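You operate a simulated robot arm through the tools that you are given. There is no shell and no other tool. Be economical: measure what you need, move in short steps, check, and stop when the job is done.

You are at the controls of a simulated robot arm. One attempt, no reset.

Task
Wipe the crumbs off the snack tray, then stand two tins in it.
Fine: the tuna tin and the sardine tin; use the red cloth and leave it on the dishwasher top. What is to be rubbed or washed off counts as gone when no trace of it is left.

Only the result counts: the job must be done as asked and must still hold three seconds after the hand-in. Knocking over, shifting, dropping, spilling or breaking anything else fails it. Flat cloth is picked up by pressing the open fingertips on it (5 to 10 N) and closing them slowly along it; thin cloth reads only 2 to 8 mm in the jaws.

Robot
A 7-joint arm with a three-finger gripper, fixed in place. Base frame: the origin is at the foot of the arm, x ahead of it, y to its left, z up; the work surface is at about z = 0.85. Lengths are in m, angles in degrees, forces in N, time in s.
Its first joint turns from -166.0 to 166.0 degrees. Payload 2.69 kg.
The TCP is the grasp point between the finger pads, 0.029 m short of the fingertips. In the tool frame z runs along the fingers and y along their closing line. Largest opening 0.12 m; the body of the gripper starts 0.078 m behind the TCP.
Orientation is that of the tool frame in the base frame, as a unit quaternion [w, x, y, z]. With the fingers straight down and closing along the base's y, the tool's x points along the base's -x, its y along +y and its z along -z.

Tools
- The arm moves only by the tool move_arm. Its argument "targets" is a list of rows, each a list of 7 numbers: the shift along the base's x, y, z in m, then the turn, a rotation vector about the base's x, y, z in degrees, then the opening, from 0 (shut) to 1 (fully open). In form: [[x, y, z, wx, wy, wz, hand], ...]. A call has 1 to 20 rows; each row is the pose to reach, as a shift and turn from the pose commanded when the call began. Each row takes 0.2 s and may step no farther than 0.05 m and 8.6 degrees from the row before; otherwise, or with a gripper value out of range, the whole call is refused. Where a pose cannot be reached the arm comes as near as it can. A force on the tool above 40 N (or 10 N above the force at the start of the call, whichever is more), or a blocked arm, ends the call early, and 0.2 s more pass. Each finger halts on what it meets, pressing with about 36 N; the grip force reading is that of the motor and also rises with nothing between the fingers. The clock runs only during rows and for 0.2 s after the last one: add rows that repeat a pose to give the fingers time. It gives the time, the measured TCP pose, the force on the tool (base axes), the opening and the grip force at its end, in the units of the frame above (readings bear some noise), with the torque about the TCP (base axes, N m) and any sound that the robot's microphone picked up, and new pictures: "pictures" is both (left out), scene, wrist or none.
- Cameras (640 x 400 px; columns grow to the right, rows downward): "scene" is fixed at [0.0488, -0.6509, 1.5997]; the picture's right is [0.30, -0.96, 0.00], its down [-0.73, -0.23, -0.64] and it looks along [0.62, 0.19, -0.76] (base axes); focal length 345 px, centre (320, 200). "wrist" rides on the gripper at [0.063, 0, -0.104] in the tool frame; the picture's right is [0.00, 1.00, 0.00], its down [-0.83, 0.00, -0.56] and it looks along [-0.56, 0.00, 0.83] (tool axes); focal length 275 px, centre (320, 200). There is no depth. A picture from a camera that has moved, and an enlarged one, comes with that camera's place and axes in the base frame and with its lens.
- lift_body(by): slides the trunk up (or, below 0, down) by that many m; the arm rides with it, the base frame stays. It gives what a move gives, with no picture.
- zoom(camera, box): a new picture of the part [left, top, right, bottom] of that camera's present view, enlarged. The clock stands still meanwhile.
- finish_job(): hands the job in; it is judged then, once.

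Work in short steps. Places have to be worked out from the pictures, the camera data and where the tool is seen: move nearer, look again, correct. Check each grasp and each placing, and mend what went wrong. You have 120 turns and 200 pictures in all, those below and enlarged ones among them. Open the gripper and draw the arm clear of the work before you hand the job in, unless the task says otherwise; then end with one line.

The tools are called after "Call:" as name(argument=value, ...) on one line, values as JSON. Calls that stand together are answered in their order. move_arm: Moves the arm, as the interface text tells. Its arguments: {"type":"object","properties":{"targets":{"type":"array","items":{"type":"array","items":{"type":"number"}}},"pictures":{"type":"string","enum":["both","scene","wrist","none"]}},"required":["targets"]} The other tools are called the same way: lift_body (by) slides the trunk up or down; zoom (camera, box) takes an enlarged picture of a part of a camera's view; finish_job () hands the job in.

At the start:

```text
time_s: 0.0
tool_pos: [0.629, -0.3131, 1.0913]
ee_rot: [0.0, 0.0, 1.0, 0.001]
ft_force: [-0.1, -0.4, -0.5]
ft_torque: [0.01, 0.0, -0.02]
gripper_width: 0.1199
grasp_force: 0.0
trunk travel left (down, up): [-0.325, 0.261]
```

scene: 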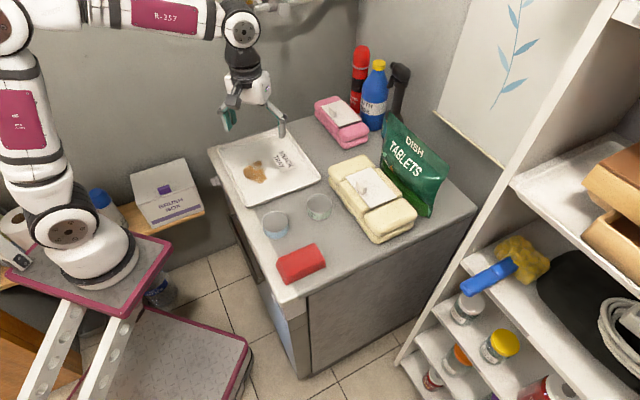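
wrist: 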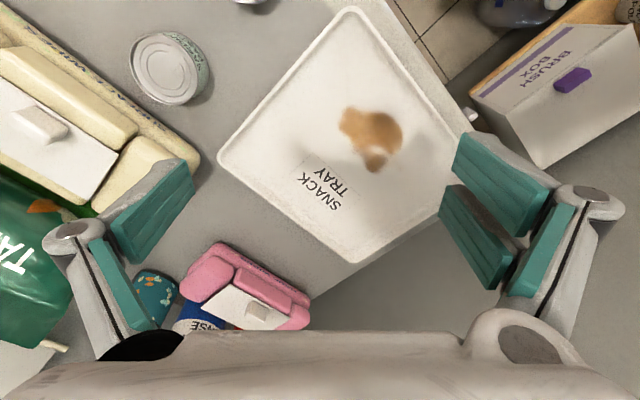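

I'll first look closely at the work surface for the tins, the cloth and the tray.

Call:
zoom(camera="scene", box=[200, 110, 360, 210])

Call:
zoom(camera="scene", box=[240, 170, 400, 290])

Call:
zoom(camera="scene", box=[300, 40, 480, 160])

```text
4.00 times, centred on (280, 160) of scene
camera zoom: at [0.0488, -0.6509, 1.5997], right [0.3, -0.96, 0.0], down [-0.73, -0.23, -0.64], along [0.62, 0.19, -0.76], focal length 1378 px, centre (480, 360)
```

zoom: 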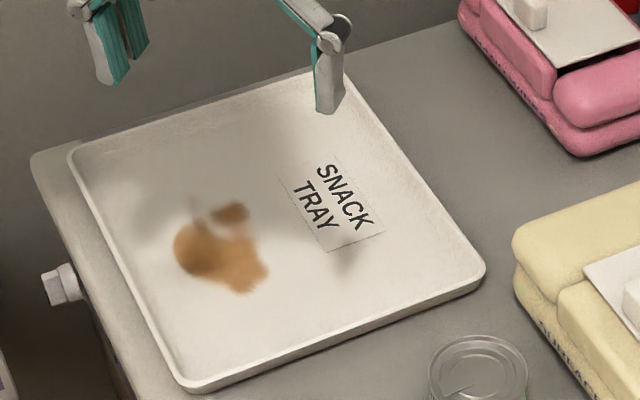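

```text
3.33 times, centred on (320, 230) of scene
camera zoom: at [0.0488, -0.6509, 1.5997], right [0.3, -0.96, 0.0], down [-0.73, -0.23, -0.64], along [0.62, 0.19, -0.76], focal length 1149 px, centre (320, 100)
```

zoom: 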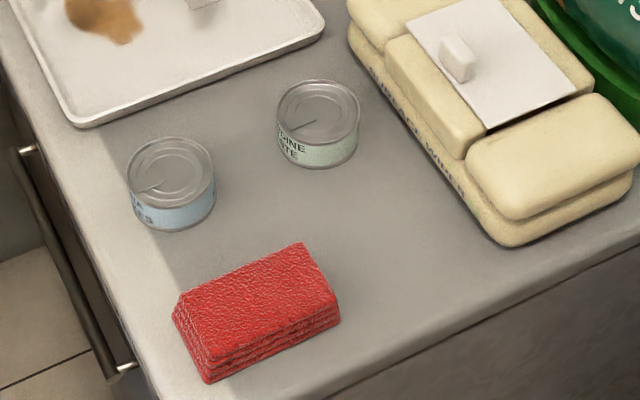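

```text
3.33 times, centred on (390, 100) of scene
camera zoom: at [0.0488, -0.6509, 1.5997], right [0.3, -0.96, 0.0], down [-0.73, -0.23, -0.64], along [0.62, 0.19, -0.76], focal length 1149 px, centre (87, 533)
```

zoom: 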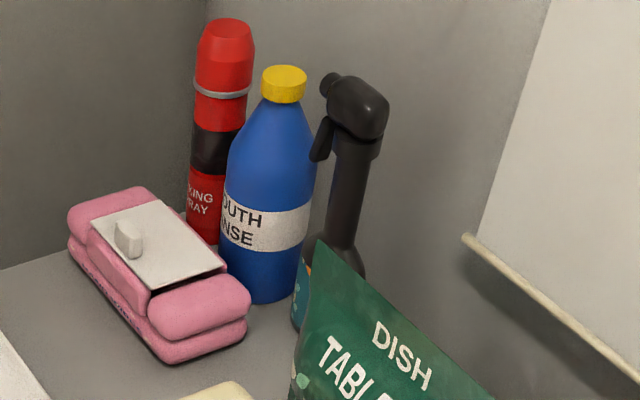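

Cross-checking both cameras gives these positions: cloth pad centre ≈ (0.445,-0.483), long side at -45°, tuna ≈ (0.53,-0.38), sardine ≈ (0.62,-0.47), and crumbs ≈ (0.70,-0.24). I'll move above the cloth, turning the jaws so they close across its short side.

Call:
move_arm(targets=[[-0.031, -0.028, 0, 0, 0, -7.5, 1], [-0.061, -0.057, 0, 0, 0, -15, 1], [-0.092, -0.085, 0, 0, 0, -22.5, 1], [-0.123, -0.113, 0, 0, 0, -30, 1], [-0.153, -0.142, 0, 0, 0, -37.5, 1], [-0.184, -0.17, 0, 0, 0, -45, 1], [-0.184, -0.17, 0, 0, 0, -45, 1]])

```text
time_s: 1.6
tool_pos: [0.4442, -0.4831, 1.09]
ee_rot: [0.0, 0.383, 0.924, -0.001]
ft_force: [1.0, 0.2, 0.7]
ft_torque: [0.04, -0.01, -0.03]
gripper_width: 0.12
grasp_force: 0.1
trunk travel left (down, up): [-0.325, 0.261]
camera wrist: at [0.401, -0.4389, 1.1945], right [0.7, 0.71, 0.0], down [0.59, -0.59, 0.56], along [0.39, -0.39, -0.83], focal length 275 px, centre (320, 200)
```

scene: 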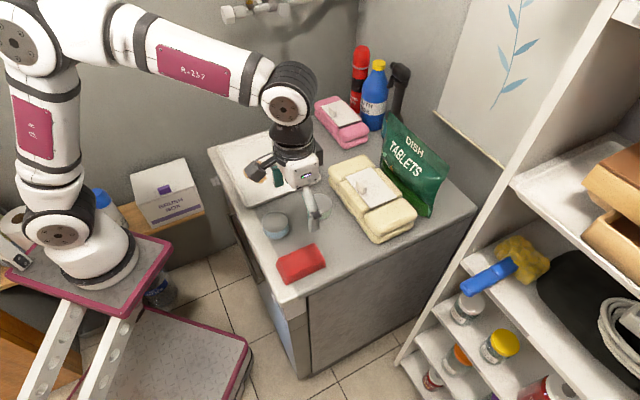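
wrist: 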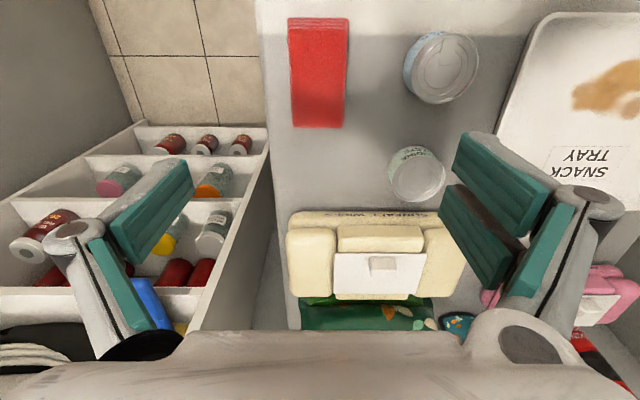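

The jaws line up with the pad. I'll zoom in to get its thickness and read the tin labels.

Call:
zoom(camera="wrist", box=[260, 0, 500, 210])

Call:
zoom(camera="scene", box=[250, 180, 345, 290])

```text
1.90 times, centred on (380, 105) of wrist
camera zoom: at [0.401, -0.4389, 1.1945], right [0.7, 0.71, 0.0], down [0.59, -0.59, 0.56], along [0.39, -0.39, -0.83], focal length 524 px, centre (206, 381)
```

zoom: 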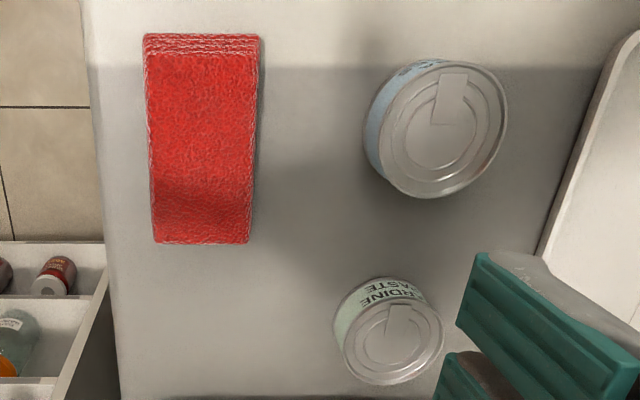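

```text
3.64 times, centred on (298, 235) of scene
camera zoom: at [0.0488, -0.6509, 1.5997], right [0.3, -0.96, 0.0], down [-0.73, -0.23, -0.64], along [0.62, 0.19, -0.76], focal length 1253 px, centre (402, 73)
```

zoom: 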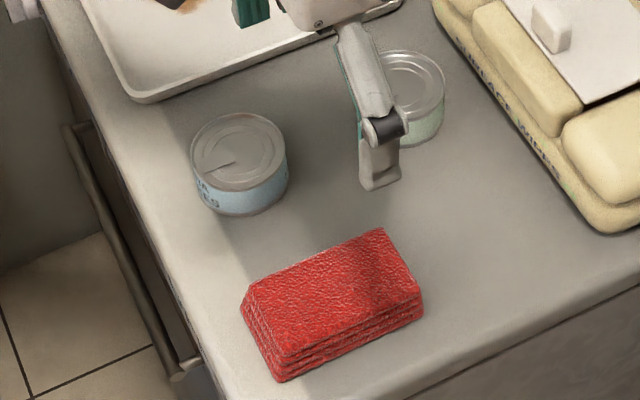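

The pad is about 0.10 × 0.06 m and 0.027 high, centred under the TCP. I'll descend until the fingertips are a few mm above the surface.

Call:
move_arm(targets=[[-0.002, 0, -0.05, 0, 0, 0, 1], [-0.002, 0, -0.1, 0, 0, 0, 1], [-0.002, 0, -0.15, 0, 0, 0, 1], [-0.002, 0, -0.18, 0, 0, 0, 1], [-0.002, 0, -0.2, 0, 0, 0, 1], [-0.002, 0, -0.2, 0, 0, 0, 1]])

```text
time_s: 3.0
tool_pos: [0.4436, -0.4821, 0.8885]
ee_rot: [-0.001, 0.383, 0.924, 0.0]
ft_force: [0.3, 0.6, 0.1]
ft_torque: [0.0, 0.01, 0.02]
gripper_width: 0.1201
grasp_force: 0.0
trunk travel left (down, up): [-0.325, 0.261]
camera wrist: at [0.3997, -0.4381, 0.9932], right [0.7, 0.71, 0.0], down [0.59, -0.59, 0.56], along [0.4, -0.39, -0.83], focal length 275 px, centre (320, 200)
```

scene: 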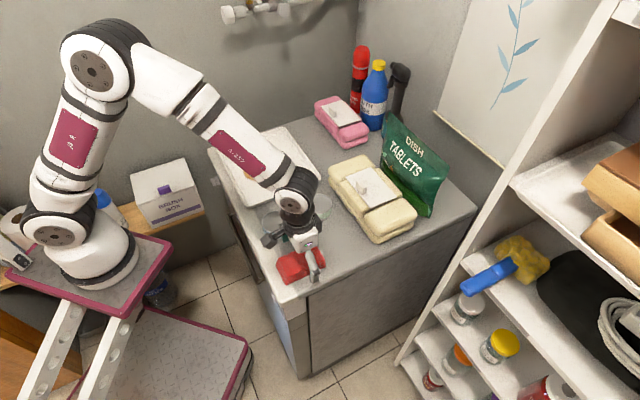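
wrist: 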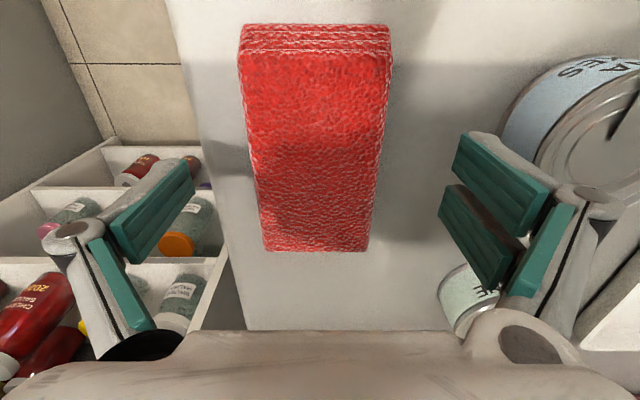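

No contact so far, and the fingers straddle the pad. I'll lower 3 mm and close slowly.

Call:
move_arm(targets=[[0, 0, -0.003, 0, 0, 0, 0.85], [0, 0, -0.003, 0, 0, 0, 0.7], [0, 0, -0.003, 0, 0, 0, 0.6], [0, 0, -0.003, 0, 0, 0, 0.5], [0, 0, -0.003, 0, 0, 0, 0.4], [0, 0, -0.003, 0, 0, 0, 0.3], [0, 0, -0.003, 0, 0, 0, 0.3]])

```text
time_s: 4.6
tool_pos: [0.4439, -0.4819, 0.8865]
ee_rot: [0.0, 0.383, 0.924, 0.0]
ft_force: [0.4, 0.1, 3.0]
ft_torque: [-0.01, 0.0, 0.0]
gripper_width: 0.0637
grasp_force: 35.7
trunk travel left (down, up): [-0.325, 0.261]
camera wrist: at [0.3995, -0.4381, 0.9909], right [0.7, 0.71, 0.0], down [0.59, -0.58, 0.56], along [0.4, -0.39, -0.83], focal length 275 px, centre (320, 200)
```

scene: 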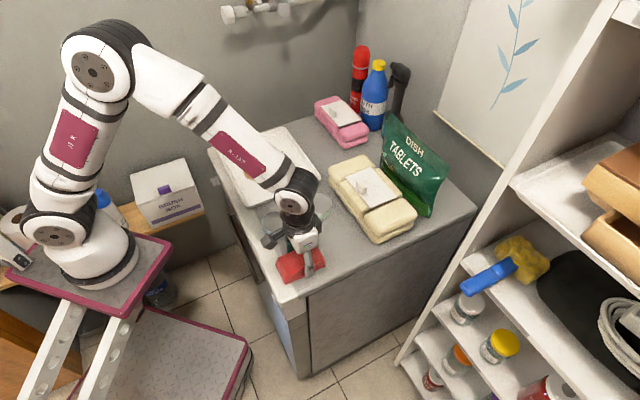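
wrist: 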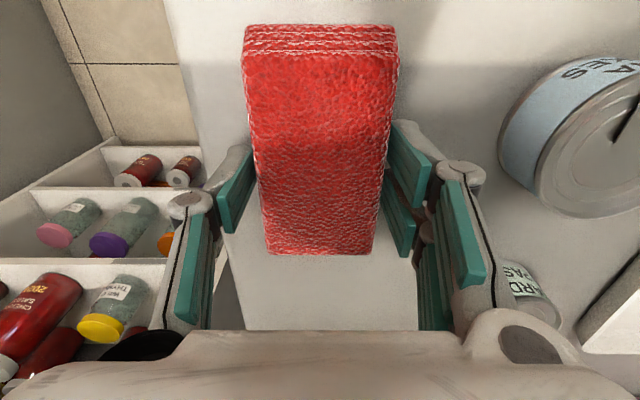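

The pad is held (64 mm, 36 N). I'll lift it and carry it above the crumbs.

Call:
move_arm(targets=[[0, 0, 0.04, 0, 0, 0, 0.3], [0, 0, 0.08, 0, 0, 0, 0.3], [0, 0, 0.12, 0, 0, 0, 0.3], [0.032, 0.03, 0.13, 0, 0, 0, 0.3], [0.065, 0.06, 0.13, 0, 0, 0, 0.3], [0.098, 0.09, 0.13, 0, 0, 0, 0.3], [0.131, 0.12, 0.13, 0, 0, 0, 0.3], [0.164, 0.15, 0.13, 0, 0, 0, 0.3], [0.197, 0.18, 0.13, 0, 0, 0, 0.3], [0.23, 0.21, 0.13, 0, 0, 0, 0.3], [0.262, 0.239, 0.13, 0, 0, 0, 0.3], [0.262, 0.239, 0.13, 0, 0, 0, 0.3]])

```text
time_s: 7.2
tool_pos: [0.7062, -0.2447, 1.0169]
ee_rot: [0.0, 0.383, 0.924, 0.0]
ft_force: [-0.4, 0.2, -0.5]
ft_torque: [-0.01, -0.02, -0.01]
gripper_width: 0.064
grasp_force: 36.3
trunk travel left (down, up): [-0.325, 0.261]
camera wrist: at [0.6611, -0.1995, 1.121], right [0.7, 0.71, 0.0], down [0.59, -0.58, 0.56], along [0.39, -0.39, -0.83], focal length 275 px, centre (320, 200)
```

scene: 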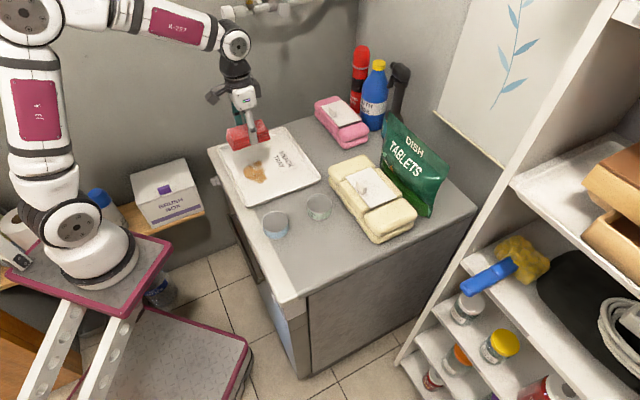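
wrist: 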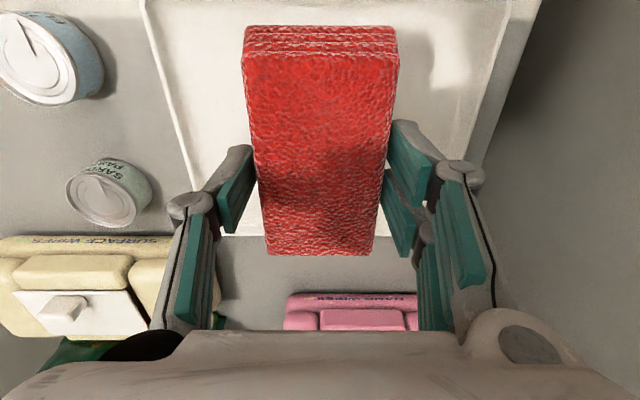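

The cloth is firm. The pad bottom hangs about 36 mm below the TCP, so contact should come near TCP z ≈ 0.89. I'll lower to just above that.

Call:
move_arm(targets=[[0, 0, -0.05, 0, 0, 0, 0.3], [0, 0, -0.09, 0, 0, 0, 0.3], [0, 0, -0.11, 0, 0, 0, 0.3], [0, 0, -0.118, 0, 0, 0, 0.3], [0, 0, -0.122, 0, 0, 0, 0.3], [0, 0, -0.122, 0, 0, 0, 0.3]])

```text
time_s: 8.6
tool_pos: [0.7052, -0.2431, 0.8944]
ee_rot: [0.001, 0.382, 0.924, 0.0]
ft_force: [0.3, 0.0, -0.7]
ft_torque: [0.03, -0.01, 0.0]
gripper_width: 0.064
grasp_force: 35.8
trunk travel left (down, up): [-0.325, 0.261]
camera wrist: at [0.661, -0.1988, 0.9992], right [0.7, 0.71, 0.0], down [0.59, -0.58, 0.56], along [0.4, -0.39, -0.83], focal length 275 px, centre (320, 200)
```

scene: 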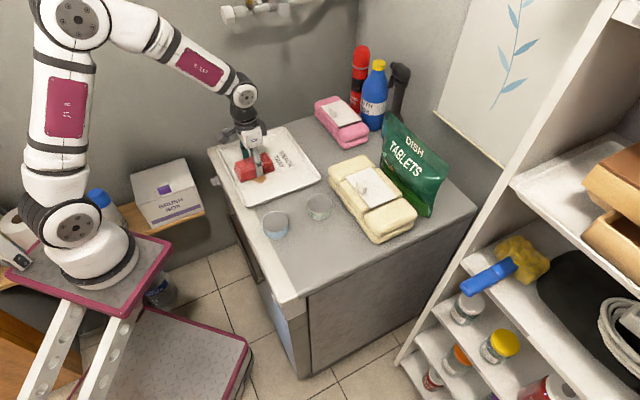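
wrist: 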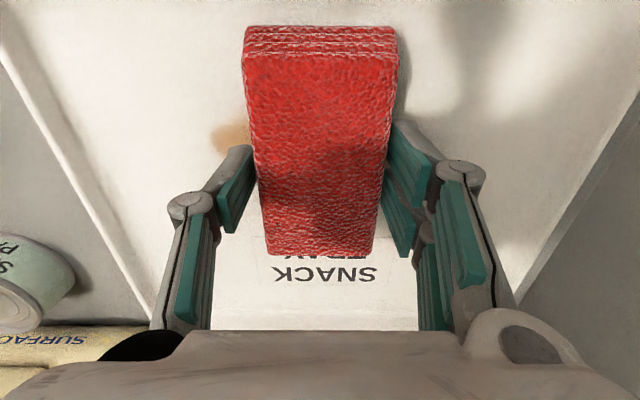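

No contact yet, and some crumbs show on the -e1 side (toward D/C). I'll press down in 2 mm steps to find the floor.

Call:
move_arm(targets=[[0, 0, -0.002, 0, 0, 0, 0.3], [0, 0, -0.004, 0, 0, 0, 0.3], [0, 0, -0.004, 0, 0, 0, 0.3]], pictures="none")

```text
time_s: 9.4
tool_pos: [0.7038, -0.2444, 0.8915]
ee_rot: [0.001, 0.383, 0.924, -0.001]
ft_force: [-0.3, 0.9, 4.6]
ft_torque: [0.05, 0.07, 0.06]
gripper_width: 0.0641
grasp_force: 36.2
trunk travel left (down, up): [-0.325, 0.261]
```

Contact at 4.6 N. I'll make a short stroke toward -e1 at this light pressure and check that the tray stays put.

Call:
move_arm(targets=[[-0.007, -0.007, 0, 0, 0, 0, 0.3], [-0.014, -0.014, 0, 0, 0, 0, 0.3], [-0.021, -0.021, 0, 0, 0, 0, 0.3], [-0.014, -0.014, 0, 0, 0, 0, 0.3], [-0.007, -0.007, 0, 0, 0, 0, 0.3], [0, 0, 0, 0, 0, 0, 0.3], [0.007, 0.007, 0, 0, 0, 0, 0.3], [0.014, 0.014, 0, 0, 0, 0, 0.3], [0.021, 0.021, 0, 0, 0, 0, 0.3]])

```text
time_s: 11.4
tool_pos: [0.7255, -0.2245, 0.8907]
ee_rot: [0.0, 0.383, 0.924, 0.0]
ft_force: [-3.5, -4.5, 14.3]
ft_torque: [-0.23, 0.06, 0.02]
gripper_width: 0.0641
grasp_force: 36.2
trunk travel left (down, up): [-0.325, 0.261]
camera wrist: at [0.6821, -0.1785, 0.9957], right [0.7, 0.71, 0.0], down [0.59, -0.58, 0.56], along [0.4, -0.39, -0.83], focal length 275 px, centre (320, 200)
```

scene: 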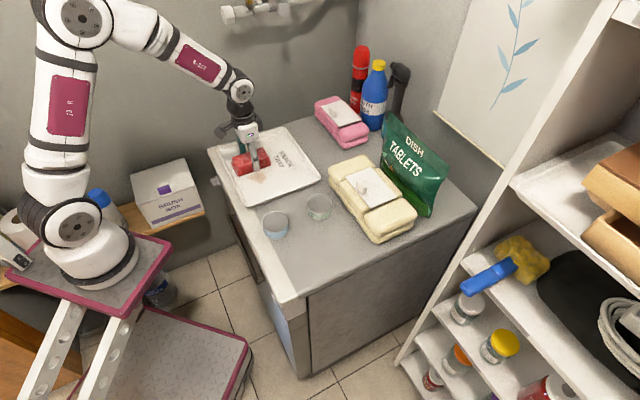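
wrist: 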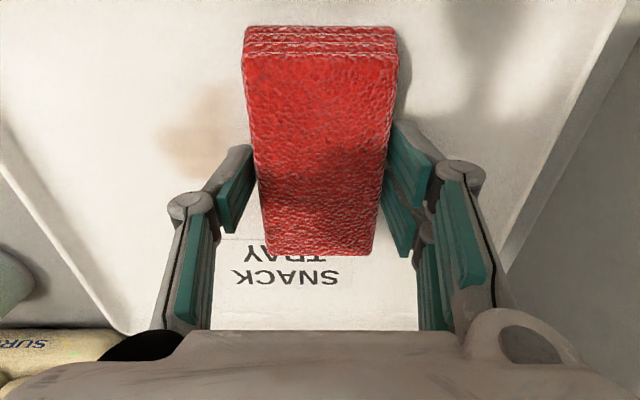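

The tray hasn't moved and the stain is fading at about 14 N. What remains is centred at about (0.68,-0.255), so I'll take longer strokes over it.

Call:
move_arm(targets=[[-0.012, -0.012, 0, 0, 0, 0, 0.3], [-0.024, -0.024, 0, 0, 0, 0, 0.3], [-0.036, -0.036, 0, 0, 0, 0, 0.3], [-0.047, -0.047, 0, 0, 0, 0, 0.3], [-0.057, -0.057, 0, 0, 0, 0, 0.3], [-0.047, -0.047, 0, 0, 0, 0, 0.3], [-0.036, -0.036, 0, 0, 0, 0, 0.3], [-0.024, -0.024, 0, 0, 0, 0, 0.3], [-0.012, -0.012, 0, 0, 0, 0, 0.3], [-0.024, -0.024, 0, 0, 0, 0, 0.3], [-0.036, -0.036, 0, 0, 0, 0, 0.3], [-0.047, -0.047, 0, 0, 0, 0, 0.3], [-0.057, -0.057, 0, 0, 0, 0, 0.3], [-0.047, -0.047, 0, 0, 0, 0, 0.3], [-0.036, -0.036, 0, 0, 0, 0, 0.3], [-0.024, -0.024, 0, 0, 0, 0, 0.3], [-0.012, -0.012, 0, 0, 0, 0, 0.3], [0, 0, 0, 0, 0, 0, 0.3], [0.012, 0.012, 0, 0, 0, 0, 0.3]])

```text
time_s: 15.4
tool_pos: [0.7391, -0.2105, 0.8926]
ee_rot: [-0.001, 0.383, 0.924, 0.001]
ft_force: [-0.8, -0.2, -0.5]
ft_torque: [-0.03, -0.03, -0.01]
gripper_width: 0.0639
grasp_force: 36.1
trunk travel left (down, up): [-0.325, 0.261]
camera wrist: at [0.6947, -0.1659, 0.9958], right [0.7, 0.71, 0.0], down [0.59, -0.59, 0.56], along [0.39, -0.39, -0.83], focal length 275 px, centre (320, 200)
```

scene: 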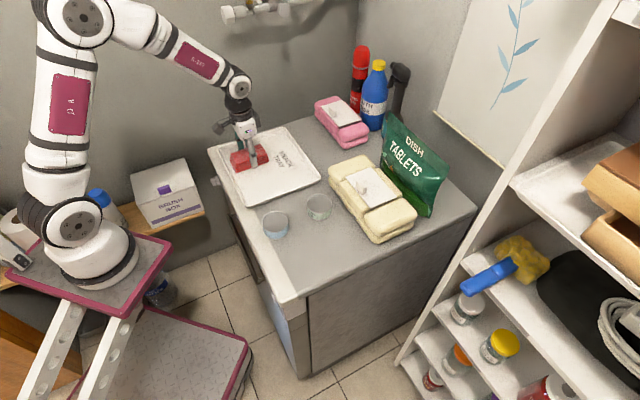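
wrist: 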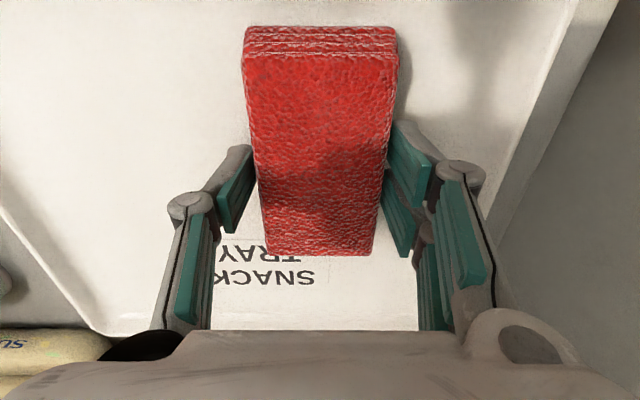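

The tray looks clean. I'll lift 0.12 m, move off toward the cloth's old spot, and zoom in.

Call:
move_arm(targets=[[0, 0, 0.04, 0, 0, 0, 0.3], [0, 0, 0.08, 0, 0, 0, 0.3], [0, 0, 0.12, 0, 0, 0, 0.3], [-0.033, -0.03, 0.125, 0, 0, 0, 0.3], [-0.066, -0.06, 0.125, 0, 0, 0, 0.3], [-0.099, -0.09, 0.125, 0, 0, 0, 0.3], [-0.131, -0.12, 0.125, 0, 0, 0, 0.3], [-0.164, -0.15, 0.125, 0, 0, 0, 0.3], [-0.197, -0.18, 0.125, 0, 0, 0, 0.3], [-0.23, -0.21, 0.125, 0, 0, 0, 0.3], [-0.262, -0.24, 0.125, 0, 0, 0, 0.3], [-0.295, -0.271, 0.125, 0, 0, 0, 0.3], [-0.295, -0.271, 0.125, 0, 0, 0, 0.3]], pictures="none")

Call:
zoom(camera="scene", box=[200, 120, 340, 210])

Call:
zoom(camera="wrist", box=[0, 0, 640, 400])

```text
time_s: 18.2
tool_pos: [0.4442, -0.483, 1.0165]
ee_rot: [0.0, 0.383, 0.924, 0.0]
ft_force: [0.3, -0.2, 0.2]
ft_torque: [0.0, -0.02, -0.02]
gripper_width: 0.0638
grasp_force: 35.7
trunk travel left (down, up): [-0.325, 0.261]
```

```text
4.44 times, centred on (270, 165) of scene
camera zoom: at [0.0488, -0.6509, 1.5997], right [0.3, -0.96, 0.0], down [-0.73, -0.23, -0.64], along [0.62, 0.19, -0.76], focal length 1531 px, centre (542, 356)
```

zoom: 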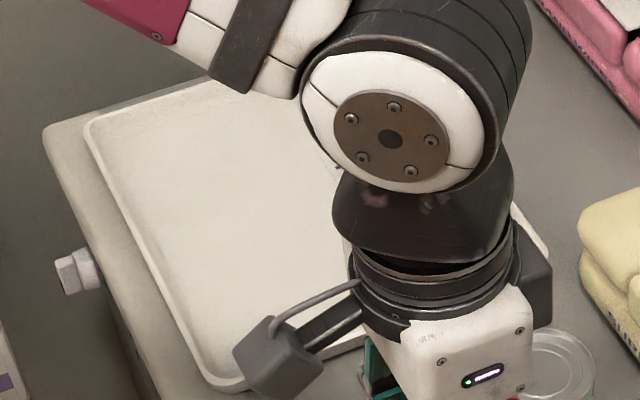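

```text
1.00 times, centred on (320, 200) of wrist (not enlarged: the box is as wide or as high as the picture)
camera zoom: at [0.3998, -0.4378, 1.1215], right [0.7, 0.71, 0.0], down [0.59, -0.58, 0.56], along [0.4, -0.39, -0.83], focal length 275 px, centre (320, 200)
```

zoom: 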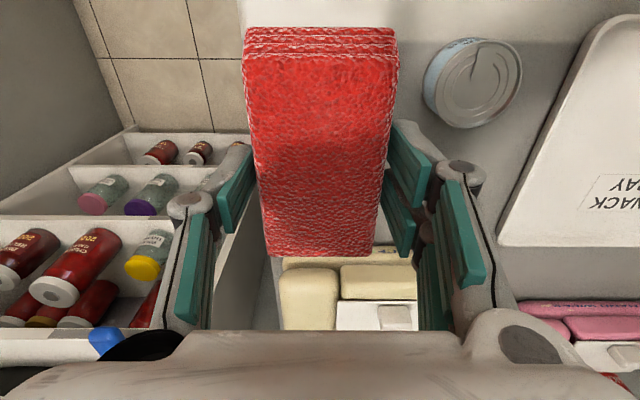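

The stained area shows no trace. I'll put the cloth back at its original spot (TCP z ≈ 0.888).

Call:
move_arm(targets=[[0, 0, -0.05, 0, 0, 0, 0.3], [0, 0, -0.09, 0, 0, 0, 0.3], [0, 0, -0.115, 0, 0, 0, 0.3], [0, 0, -0.125, 0, 0, 0, 0.3], [0, 0, -0.129, 0, 0, 0, 0.3], [0, 0, -0.129, 0, 0, 0, 0.3]], pictures="none")

```text
time_s: 19.6
tool_pos: [0.4441, -0.4832, 0.8855]
ee_rot: [0.0, 0.382, 0.924, 0.0]
ft_force: [0.8, -0.4, -0.4]
ft_torque: [-0.01, 0.02, 0.0]
gripper_width: 0.0639
grasp_force: 35.6
trunk travel left (down, up): [-0.325, 0.261]
```

No contact yet, so I'll ease down 2 mm more.

Call:
move_arm(targets=[[0, 0, -0.001, 0, 0, 0, 0.3], [0, 0, -0.002, 0, 0, 0, 0.3], [0, 0, -0.002, 0, 0, 0, 0.3]], pictures="none")

```text
time_s: 20.4
tool_pos: [0.4443, -0.4827, 0.8843]
ee_rot: [0.001, 0.382, 0.924, 0.0]
ft_force: [-0.4, 0.1, 11.3]
ft_torque: [0.32, -0.01, 0.07]
gripper_width: 0.0637
grasp_force: 36.1
trunk travel left (down, up): [-0.325, 0.261]
```

The pad rests on the surface (11 N). I'll open the fingers slowly and rise.

Call:
move_arm(targets=[[0, 0, 0.001, 0, 0, 0, 0.55], [0, 0, 0.001, 0, 0, 0, 0.65], [0, 0, 0.001, 0, 0, 0, 0.8], [0, 0, 0.001, 0, 0, 0, 0.8], [0, 0, 0.04, 0, 0, 0, 0.8], [0, 0, 0.08, 0, 0, 0, 0.8], [0, 0, 0.12, 0, 0, 0, 0.9], [0, 0, 0.16, 0, 0, 0, 1], [0, 0, 0.2, 0, 0, 0, 1], [0, 0, 0.2, 0, 0, 0, 1]])

```text
time_s: 22.6
tool_pos: [0.4447, -0.4817, 1.0857]
ee_rot: [0.0, 0.383, 0.924, 0.0]
ft_force: [-0.3, 1.0, 2.2]
ft_torque: [0.05, 0.0, 0.01]
gripper_width: 0.1204
grasp_force: 0.1
trunk travel left (down, up): [-0.325, 0.261]
camera wrist: at [0.4, -0.4372, 1.1902], right [0.7, 0.71, 0.0], down [0.59, -0.58, 0.56], along [0.4, -0.39, -0.83], focal length 275 px, centre (320, 200)
```

scene: 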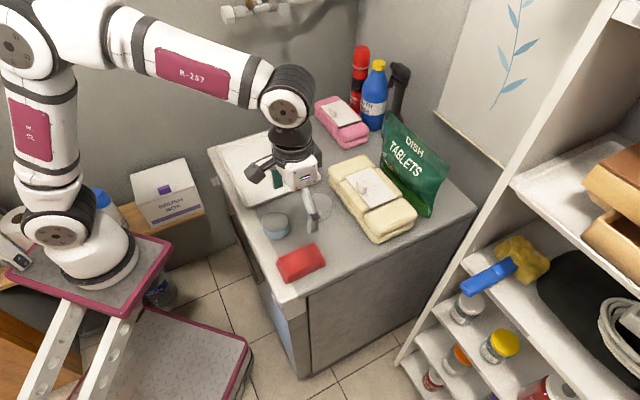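
wrist: 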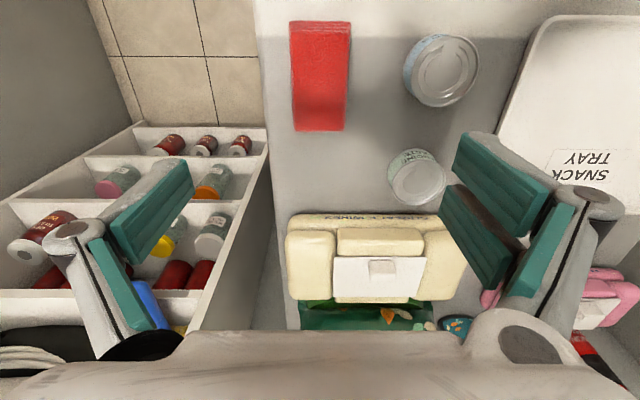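

The cloth is in place and undisturbed. Next is the tuna tin at ≈ (0.525,-0.381). I'll move above it and check alignment.

Call:
move_arm(targets=[[0.027, 0.034, -0.01, 0, 0, 0, 1], [0.054, 0.068, -0.03, 0, 0, 0, 1], [0.08, 0.101, -0.06, 0, 0, 0, 1], [0.08, 0.101, -0.1, 0, 0, 0, 1], [0.08, 0.101, -0.12, 0, 0, 0, 1], [0.08, 0.101, -0.12, 0, 0, 0, 1]])

```text
refused: row 3 steps farther than a row can; nothing moved
```

Row 3 was too long a step, so I'll split it up.

Call:
move_arm(targets=[[0.02, 0.025, -0.01, 0, 0, 0, 1], [0.04, 0.05, -0.02, 0, 0, 0, 1], [0.06, 0.075, -0.03, 0, 0, 0, 1], [0.08, 0.101, -0.04, 0, 0, 0, 1], [0.08, 0.101, -0.08, 0, 0, 0, 1], [0.08, 0.101, -0.12, 0, 0, 0, 1], [0.08, 0.101, -0.12, 0, 0, 0, 1]])

```text
time_s: 24.2
tool_pos: [0.523, -0.3817, 0.9647]
ee_rot: [0.0, 0.383, 0.924, 0.0]
ft_force: [0.1, -0.7, 0.0]
ft_torque: [-0.02, 0.02, 0.0]
gripper_width: 0.1199
grasp_force: 0.0
trunk travel left (down, up): [-0.325, 0.261]
camera wrist: at [0.4793, -0.3363, 1.0701], right [0.7, 0.71, 0.0], down [0.59, -0.58, 0.56], along [0.4, -0.39, -0.83], focal length 275 px, centre (320, 200)
```

scene: 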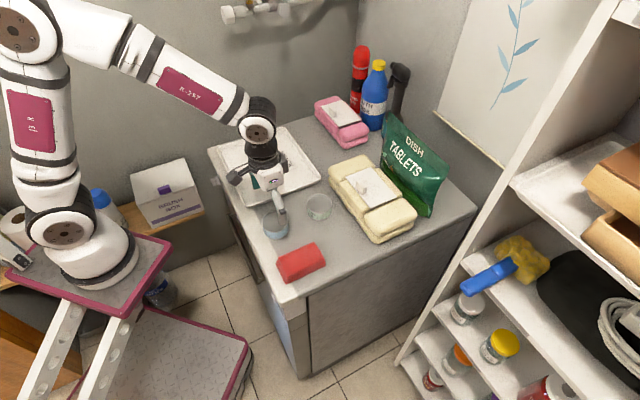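
wrist: 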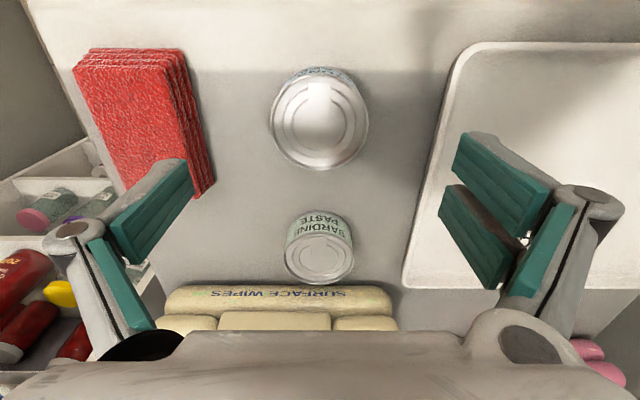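

It's well centred on the tuna tin. I'll descend to TCP z ≈ 0.886 and close slowly.

Call:
move_arm(targets=[[-0.002, 0.002, -0.03, 0, 0, 0, 1], [-0.002, 0.002, -0.055, 0, 0, 0, 1], [-0.002, 0.002, -0.072, 0, 0, 0, 1], [-0.002, 0.002, -0.078, 0, 0, 0, 1], [-0.002, 0.002, -0.078, 0, 0, 0, 0.85], [-0.002, 0.002, -0.078, 0, 0, 0, 0.7], [-0.002, 0.002, -0.078, 0, 0, 0, 0.6], [-0.002, 0.002, -0.078, 0, 0, 0, 0.5], [-0.002, 0.002, -0.078, 0, 0, 0, 0.4], [-0.002, 0.002, -0.078, 0, 0, 0, 0.4]])

```text
time_s: 26.4
tool_pos: [0.5201, -0.3797, 0.887]
ee_rot: [0.0, 0.382, 0.924, 0.0]
ft_force: [-0.9, -0.3, 1.2]
ft_torque: [-0.04, 0.0, -0.03]
gripper_width: 0.0663
grasp_force: 36.3
trunk travel left (down, up): [-0.325, 0.261]
camera wrist: at [0.4767, -0.3344, 0.9916], right [0.7, 0.71, 0.0], down [0.59, -0.58, 0.56], along [0.4, -0.39, -0.83], focal length 275 px, centre (320, 200)
```

scene: 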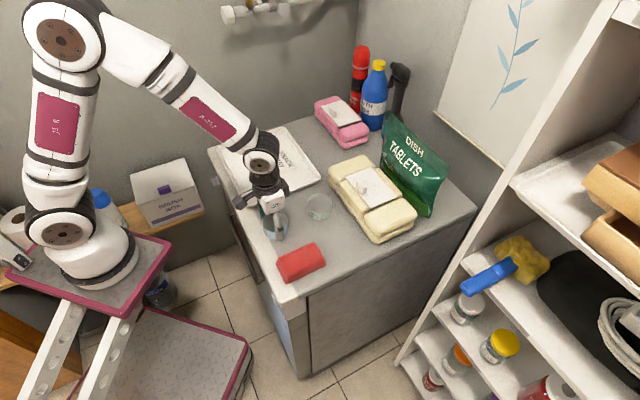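
wrist: 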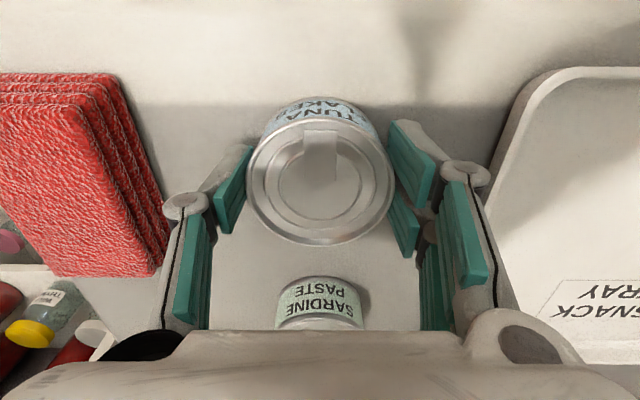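

The tuna tin is gripped (66 mm). I'll lift it and carry it over the tray, toward a spot at about (0.711,-0.237), and check the tray floor as it goes.

Call:
move_arm(targets=[[0, 0, 0.04, 0, 0, 0, 0.4], [0, 0, 0.08, 0, 0, 0, 0.4], [0.032, 0.024, 0.1, 0, 0, 0, 0.4], [0.064, 0.048, 0.1, 0, 0, 0, 0.4], [0.096, 0.072, 0.1, 0, 0, 0, 0.4], [0.128, 0.096, 0.1, 0, 0, 0, 0.4], [0.16, 0.12, 0.1, 0, 0, 0, 0.4], [0.191, 0.143, 0.1, 0, 0, 0, 0.4], [0.191, 0.143, 0.1, 0, 0, 0, 0.4]])

Call:
zoom(camera="scene", box=[200, 110, 340, 210])

```text
time_s: 28.4
tool_pos: [0.7132, -0.2353, 0.9873]
ee_rot: [0.0, 0.383, 0.924, 0.0]
ft_force: [-0.8, -0.3, -0.2]
ft_torque: [0.02, 0.03, 0.01]
gripper_width: 0.0667
grasp_force: 36.0
trunk travel left (down, up): [-0.325, 0.261]
camera wrist: at [0.6683, -0.1905, 1.0923], right [0.7, 0.71, 0.0], down [0.59, -0.59, 0.56], along [0.39, -0.39, -0.83], focal length 275 px, centre (320, 200)
```

scene: 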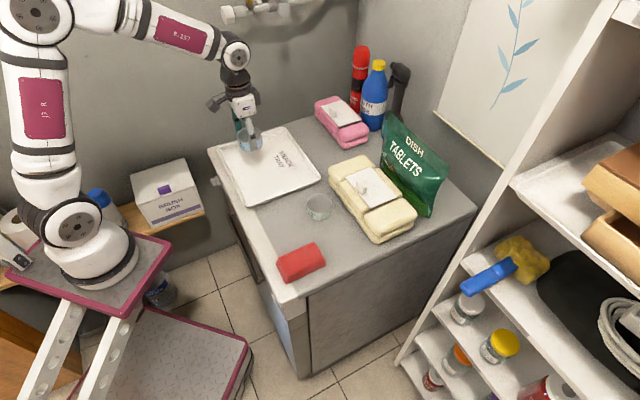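
wrist: 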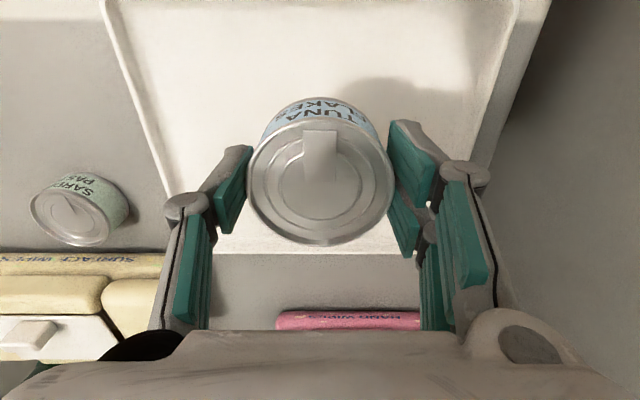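

```text
4.00 times, centred on (270, 160) of scene
camera zoom: at [0.0488, -0.6509, 1.5997], right [0.3, -0.96, 0.0], down [-0.73, -0.23, -0.64], along [0.62, 0.19, -0.76], focal length 1378 px, centre (520, 360)
```

zoom: 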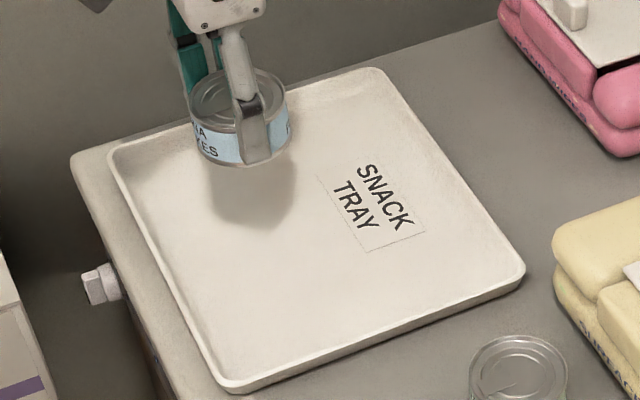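

The tray is spotless and hasn't shifted. I'll lower the tuna tin; its base should touch at TCP z ≈ 0.893.

Call:
move_arm(targets=[[0, 0, -0.04, 0, 0, 0, 0.4], [0, 0, -0.075, 0, 0, 0, 0.4], [0, 0, -0.087, 0, 0, 0, 0.4], [0, 0, -0.091, 0, 0, 0, 0.4], [0, 0, -0.093, 0, 0, 0, 0.4], [0, 0, -0.093, 0, 0, 0, 0.4]], pictures="none")

```text
time_s: 29.8
tool_pos: [0.712, -0.2352, 0.894]
ee_rot: [0.0, 0.383, 0.924, -0.001]
ft_force: [0.4, 1.0, -1.2]
ft_torque: [0.0, 0.02, 0.04]
gripper_width: 0.0668
grasp_force: 36.0
trunk travel left (down, up): [-0.325, 0.261]
```

Still no contact, so I'll go down in 1 mm steps.

Call:
move_arm(targets=[[0, 0, -0.001, 0, 0, 0, 0.4], [0, 0, -0.002, 0, 0, 0, 0.4], [0, 0, -0.002, 0, 0, 0, 0.4]], pictures="none")

```text
time_s: 30.6
tool_pos: [0.7136, -0.2355, 0.8925]
ee_rot: [0.0, 0.383, 0.924, 0.0]
ft_force: [0.2, 0.1, -0.8]
ft_torque: [-0.04, 0.02, 0.02]
gripper_width: 0.0663
grasp_force: 36.6
trunk travel left (down, up): [-0.325, 0.261]
```

Call:
move_arm(targets=[[0, 0, -0.001, 0, 0, 0, 0.4], [0, 0, -0.002, 0, 0, 0, 0.4], [0, 0, -0.002, 0, 0, 0, 0.4]], pictures="none")

```text
time_s: 31.4
tool_pos: [0.713, -0.2353, 0.8909]
ee_rot: [0.002, 0.383, 0.924, 0.0]
ft_force: [-2.0, 2.0, 26.4]
ft_torque: [0.1, 0.09, -0.09]
gripper_width: 0.0663
grasp_force: 36.4
trunk travel left (down, up): [-0.325, 0.261]
```

Firm contact. I'll ease up 1 mm, open, and rise straight up.

Call:
move_arm(targets=[[0, 0, 0.001, 0, 0, 0, 0.4], [0, 0, 0.001, 0, 0, 0, 0.6], [0, 0, 0.001, 0, 0, 0, 0.75], [0, 0, 0.001, 0, 0, 0, 0.8], [0, 0, 0.001, 0, 0, 0, 0.8], [0, 0, 0.03, 0, 0, 0, 0.8], [0, 0, 0.07, 0, 0, 0, 0.8], [0, 0, 0.11, 0, 0, 0, 0.9], [0, 0, 0.11, 0, 0, 0, 0.9]])

```text
time_s: 33.4
tool_pos: [0.7122, -0.2365, 1.0005]
ee_rot: [0.0, 0.383, 0.924, 0.0]
ft_force: [-0.5, -0.5, 1.2]
ft_torque: [0.01, 0.01, -0.01]
gripper_width: 0.1079
grasp_force: 0.0
trunk travel left (down, up): [-0.325, 0.261]
camera wrist: at [0.6684, -0.191, 1.1049], right [0.7, 0.71, 0.0], down [0.59, -0.58, 0.56], along [0.4, -0.39, -0.83], focal length 275 px, centre (320, 200)
```

scene: 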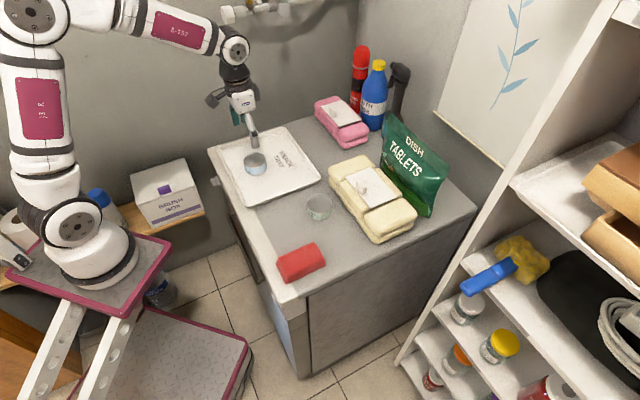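
wrist: 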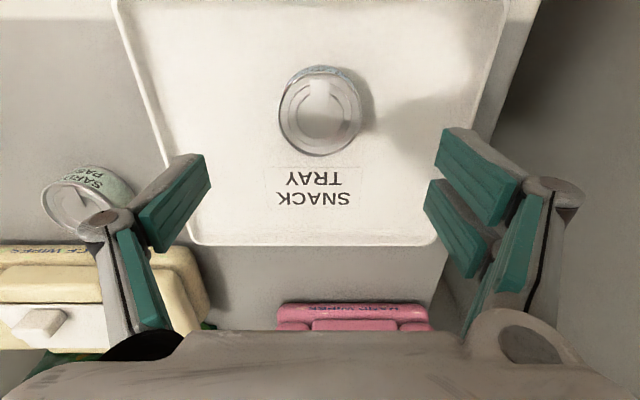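

Tuna is standing in the tray. Next is the sardine tin at ≈ (0.615,-0.472), so I'll move above it.

Call:
move_arm(targets=[[-0.016, -0.039, 0.02, 0, 0, 0, 1], [-0.032, -0.078, 0.02, 0, 0, 0, 1], [-0.048, -0.117, 0.02, 0, 0, 0, 1], [-0.064, -0.156, 0.02, 0, 0, 0, 1], [-0.08, -0.195, 0.01, 0, 0, 0, 1], [-0.097, -0.2355, 0, 0, 0, 0, 1], [-0.097, -0.2355, -0.03, 0, 0, 0, 1], [-0.097, -0.2355, -0.03, 0, 0, 0, 1]])

```text
time_s: 35.2
tool_pos: [0.6153, -0.4705, 0.9713]
ee_rot: [0.0, 0.383, 0.924, 0.0]
ft_force: [-0.1, -1.4, -0.2]
ft_torque: [0.03, 0.02, 0.0]
gripper_width: 0.1201
grasp_force: 0.0
trunk travel left (down, up): [-0.325, 0.261]
camera wrist: at [0.5714, -0.4268, 1.0742], right [0.7, 0.71, 0.0], down [0.59, -0.58, 0.56], along [0.4, -0.39, -0.83], focal length 275 px, centre (320, 200)
```

scene: 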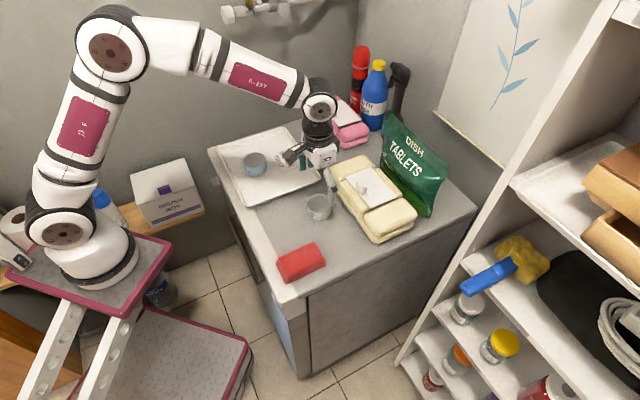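
wrist: 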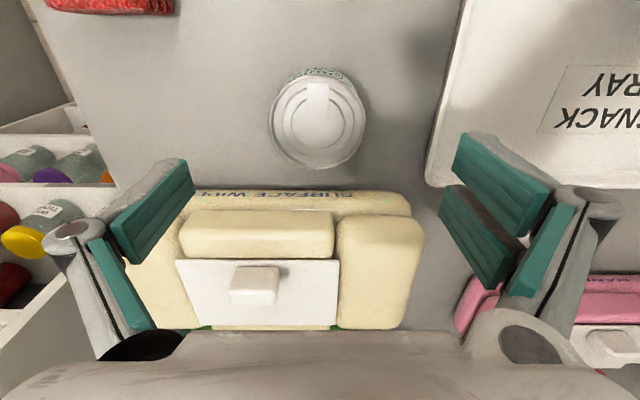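

It's aligned over the sardine tin. I'll descend to z ≈ 0.887 and close.

Call:
move_arm(targets=[[-0.001, -0.001, -0.035, 0, 0, 0, 1], [-0.001, -0.001, -0.065, 0, 0, 0, 1], [-0.001, -0.001, -0.08, 0, 0, 0, 1], [-0.001, -0.001, -0.084, 0, 0, 0, 1], [-0.001, -0.001, -0.084, 0, 0, 0, 0.85], [-0.001, -0.001, -0.084, 0, 0, 0, 0.7], [-0.001, -0.001, -0.084, 0, 0, 0, 0.6], [-0.001, -0.001, -0.084, 0, 0, 0, 0.5], [-0.001, -0.001, -0.084, 0, 0, 0, 0.4], [-0.001, -0.001, -0.084, 0, 0, 0, 0.4]])

```text
time_s: 37.4
tool_pos: [0.6135, -0.4734, 0.8867]
ee_rot: [-0.001, 0.383, 0.924, 0.0]
ft_force: [-0.9, 0.0, 0.9]
ft_torque: [-0.03, -0.03, -0.02]
gripper_width: 0.0659
grasp_force: 35.9
trunk travel left (down, up): [-0.325, 0.261]
camera wrist: at [0.5706, -0.428, 0.9908], right [0.7, 0.71, 0.0], down [0.59, -0.58, 0.56], along [0.4, -0.39, -0.83], focal length 275 px, centre (320, 200)
```

scene: 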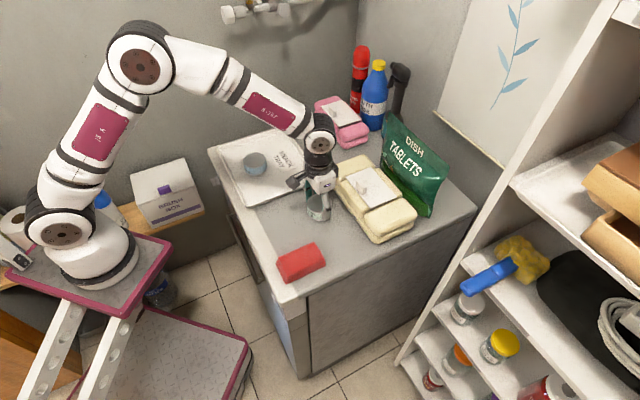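
wrist: 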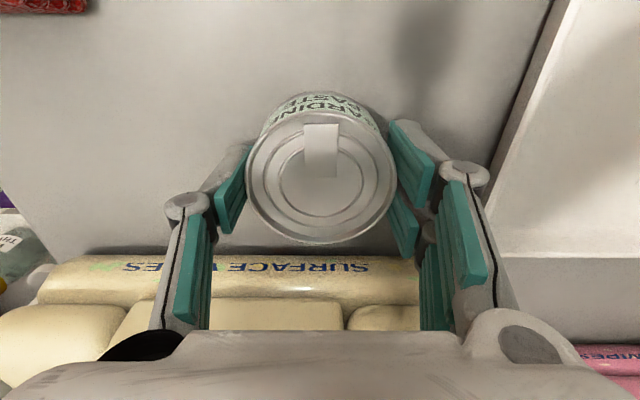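

Gripped. I'll lift and carry it to ≈ (0.780,-0.303), beside the tuna.

Call:
move_arm(targets=[[0, 0, 0.04, 0, 0, 0, 0.4], [0, 0, 0.08, 0, 0, 0, 0.4], [0, 0, 0.1, 0, 0, 0, 0.4], [0.028, 0.028, 0.1, 0, 0, 0, 0.4], [0.056, 0.057, 0.1, 0, 0, 0, 0.4], [0.084, 0.085, 0.1, 0, 0, 0, 0.4], [0.112, 0.114, 0.1, 0, 0, 0, 0.4], [0.14, 0.142, 0.1, 0, 0, 0, 0.4], [0.1665, 0.17, 0.1, 0, 0, 0, 0.4], [0.1665, 0.17, 0.06, 0, 0, 0, 0.4], [0.1665, 0.17, 0.03, 0, 0, 0, 0.4], [0.1665, 0.17, 0.03, 0, 0, 0, 0.4]])

```text
time_s: 40.0
tool_pos: [0.7813, -0.3026, 0.9154]
ee_rot: [0.0, 0.383, 0.924, 0.0]
ft_force: [-0.9, 0.0, -0.9]
ft_torque: [-0.01, 0.02, 0.02]
gripper_width: 0.0659
grasp_force: 36.3
trunk travel left (down, up): [-0.325, 0.261]
camera wrist: at [0.7371, -0.2577, 1.02], right [0.7, 0.71, 0.0], down [0.59, -0.58, 0.56], along [0.4, -0.39, -0.83], focal length 275 px, centre (320, 200)
```

scene: 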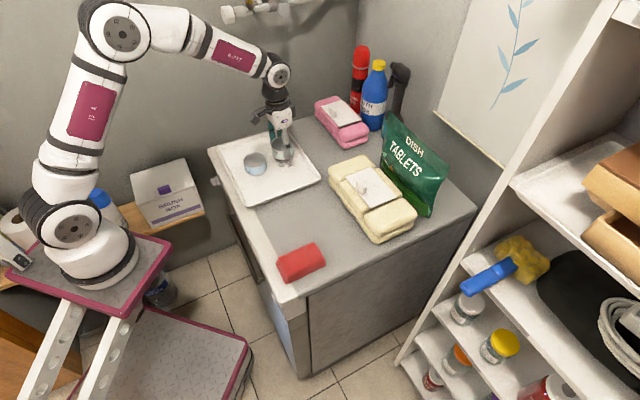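
wrist: 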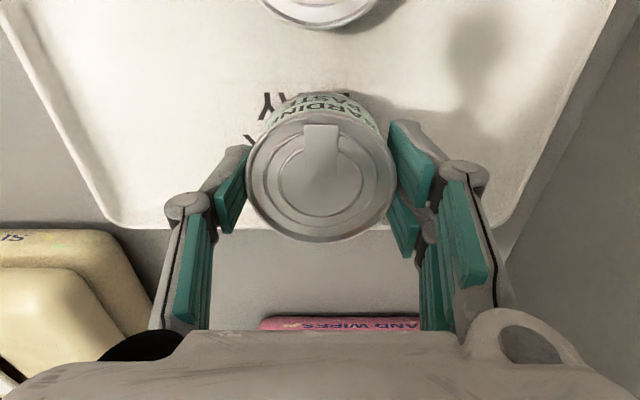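

The position is clear of the rim and the tuna. I'll lower to just above contact (~0.8915).

Call:
move_arm(targets=[[0, 0, -0.012, 0, 0, 0, 0.4], [0, 0, -0.02, 0, 0, 0, 0.4], [0, 0, -0.023, 0, 0, 0, 0.4], [0, 0, -0.024, 0, 0, 0, 0.4], [0, 0, -0.024, 0, 0, 0, 0.4]], pictures="none")

```text
time_s: 41.2
tool_pos: [0.7811, -0.302, 0.8918]
ee_rot: [0.0, 0.383, 0.924, 0.0]
ft_force: [-0.1, 0.0, -1.9]
ft_torque: [0.04, 0.06, 0.05]
gripper_width: 0.0659
grasp_force: 35.7
trunk travel left (down, up): [-0.325, 0.261]
```

Call:
move_arm(targets=[[0, 0, -0.001, 0, 0, 0, 0.4], [0, 0, -0.001, 0, 0, 0, 0.4]], pictures="none")

```text
time_s: 41.8
tool_pos: [0.7816, -0.302, 0.8908]
ee_rot: [-0.001, 0.383, 0.924, 0.0]
ft_force: [-0.5, 0.0, 3.8]
ft_torque: [-0.01, 0.05, -0.01]
gripper_width: 0.066
grasp_force: 35.8
trunk travel left (down, up): [-0.325, 0.261]
```

Light contact at 3.8 N. I'll open, rise, and draw the arm back out of the way.

Call:
move_arm(targets=[[0, 0, 0, 0, 0, 0, 0.55], [0, 0, 0, 0, 0, 0, 0.65], [0, 0, 0, 0, 0, 0, 0.8], [0, 0, 0, 0, 0, 0, 0.8], [0, 0, 0.03, 0, 0, 0, 0.8], [0, 0, 0.07, 0, 0, 0, 0.8], [0, 0, 0.11, 0, 0, 0, 0.8], [0, 0, 0.15, 0, 0, 0, 0.8], [0, 0, 0.2, 0, 0, 0, 0.8], [-0.035, 0.03, 0.21, 0, 0, 0, 0.8], [-0.07, 0.06, 0.22, 0, 0, 0, 0.8], [-0.105, 0.09, 0.23, 0, 0, 0, 0.8], [-0.14, 0.12, 0.24, 0, 0, 0, 0.8], [-0.14, 0.12, 0.24, 0, 0, 0, 0.8]])

Call:
zoom(camera="scene", box=[200, 110, 340, 210])

```text
time_s: 44.8
tool_pos: [0.6404, -0.1808, 1.131]
ee_rot: [-0.001, 0.382, 0.924, 0.0]
ft_force: [-0.2, -0.1, 0.5]
ft_torque: [0.02, 0.0, 0.0]
gripper_width: 0.096
grasp_force: 0.0
trunk travel left (down, up): [-0.325, 0.261]
camera wrist: at [0.5969, -0.1373, 1.2349], right [0.7, 0.71, 0.0], down [0.59, -0.58, 0.56], along [0.39, -0.39, -0.83], focal length 275 px, centre (320, 200)
```

scene: 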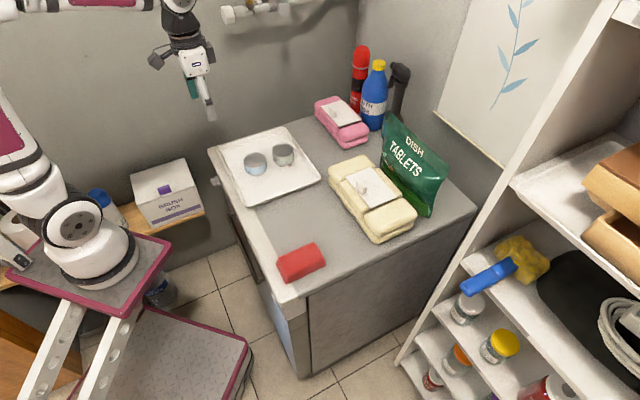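
wrist: 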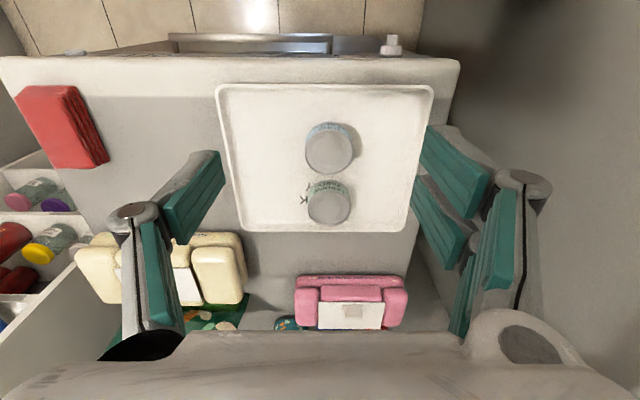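

```text
4.00 times, centred on (270, 160) of scene
camera zoom: at [0.0488, -0.6509, 1.5997], right [0.3, -0.96, 0.0], down [-0.73, -0.23, -0.64], along [0.62, 0.19, -0.76], focal length 1378 px, centre (520, 360)
```

zoom: 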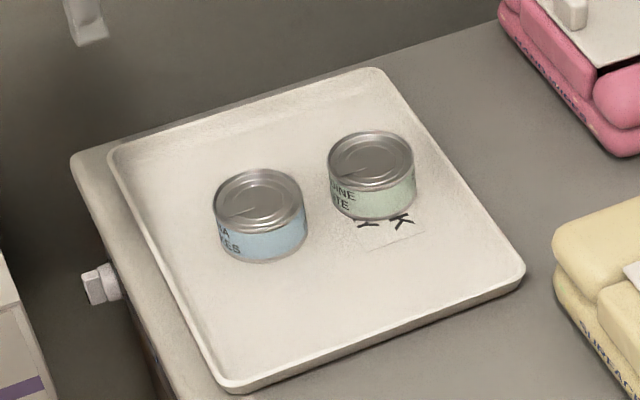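

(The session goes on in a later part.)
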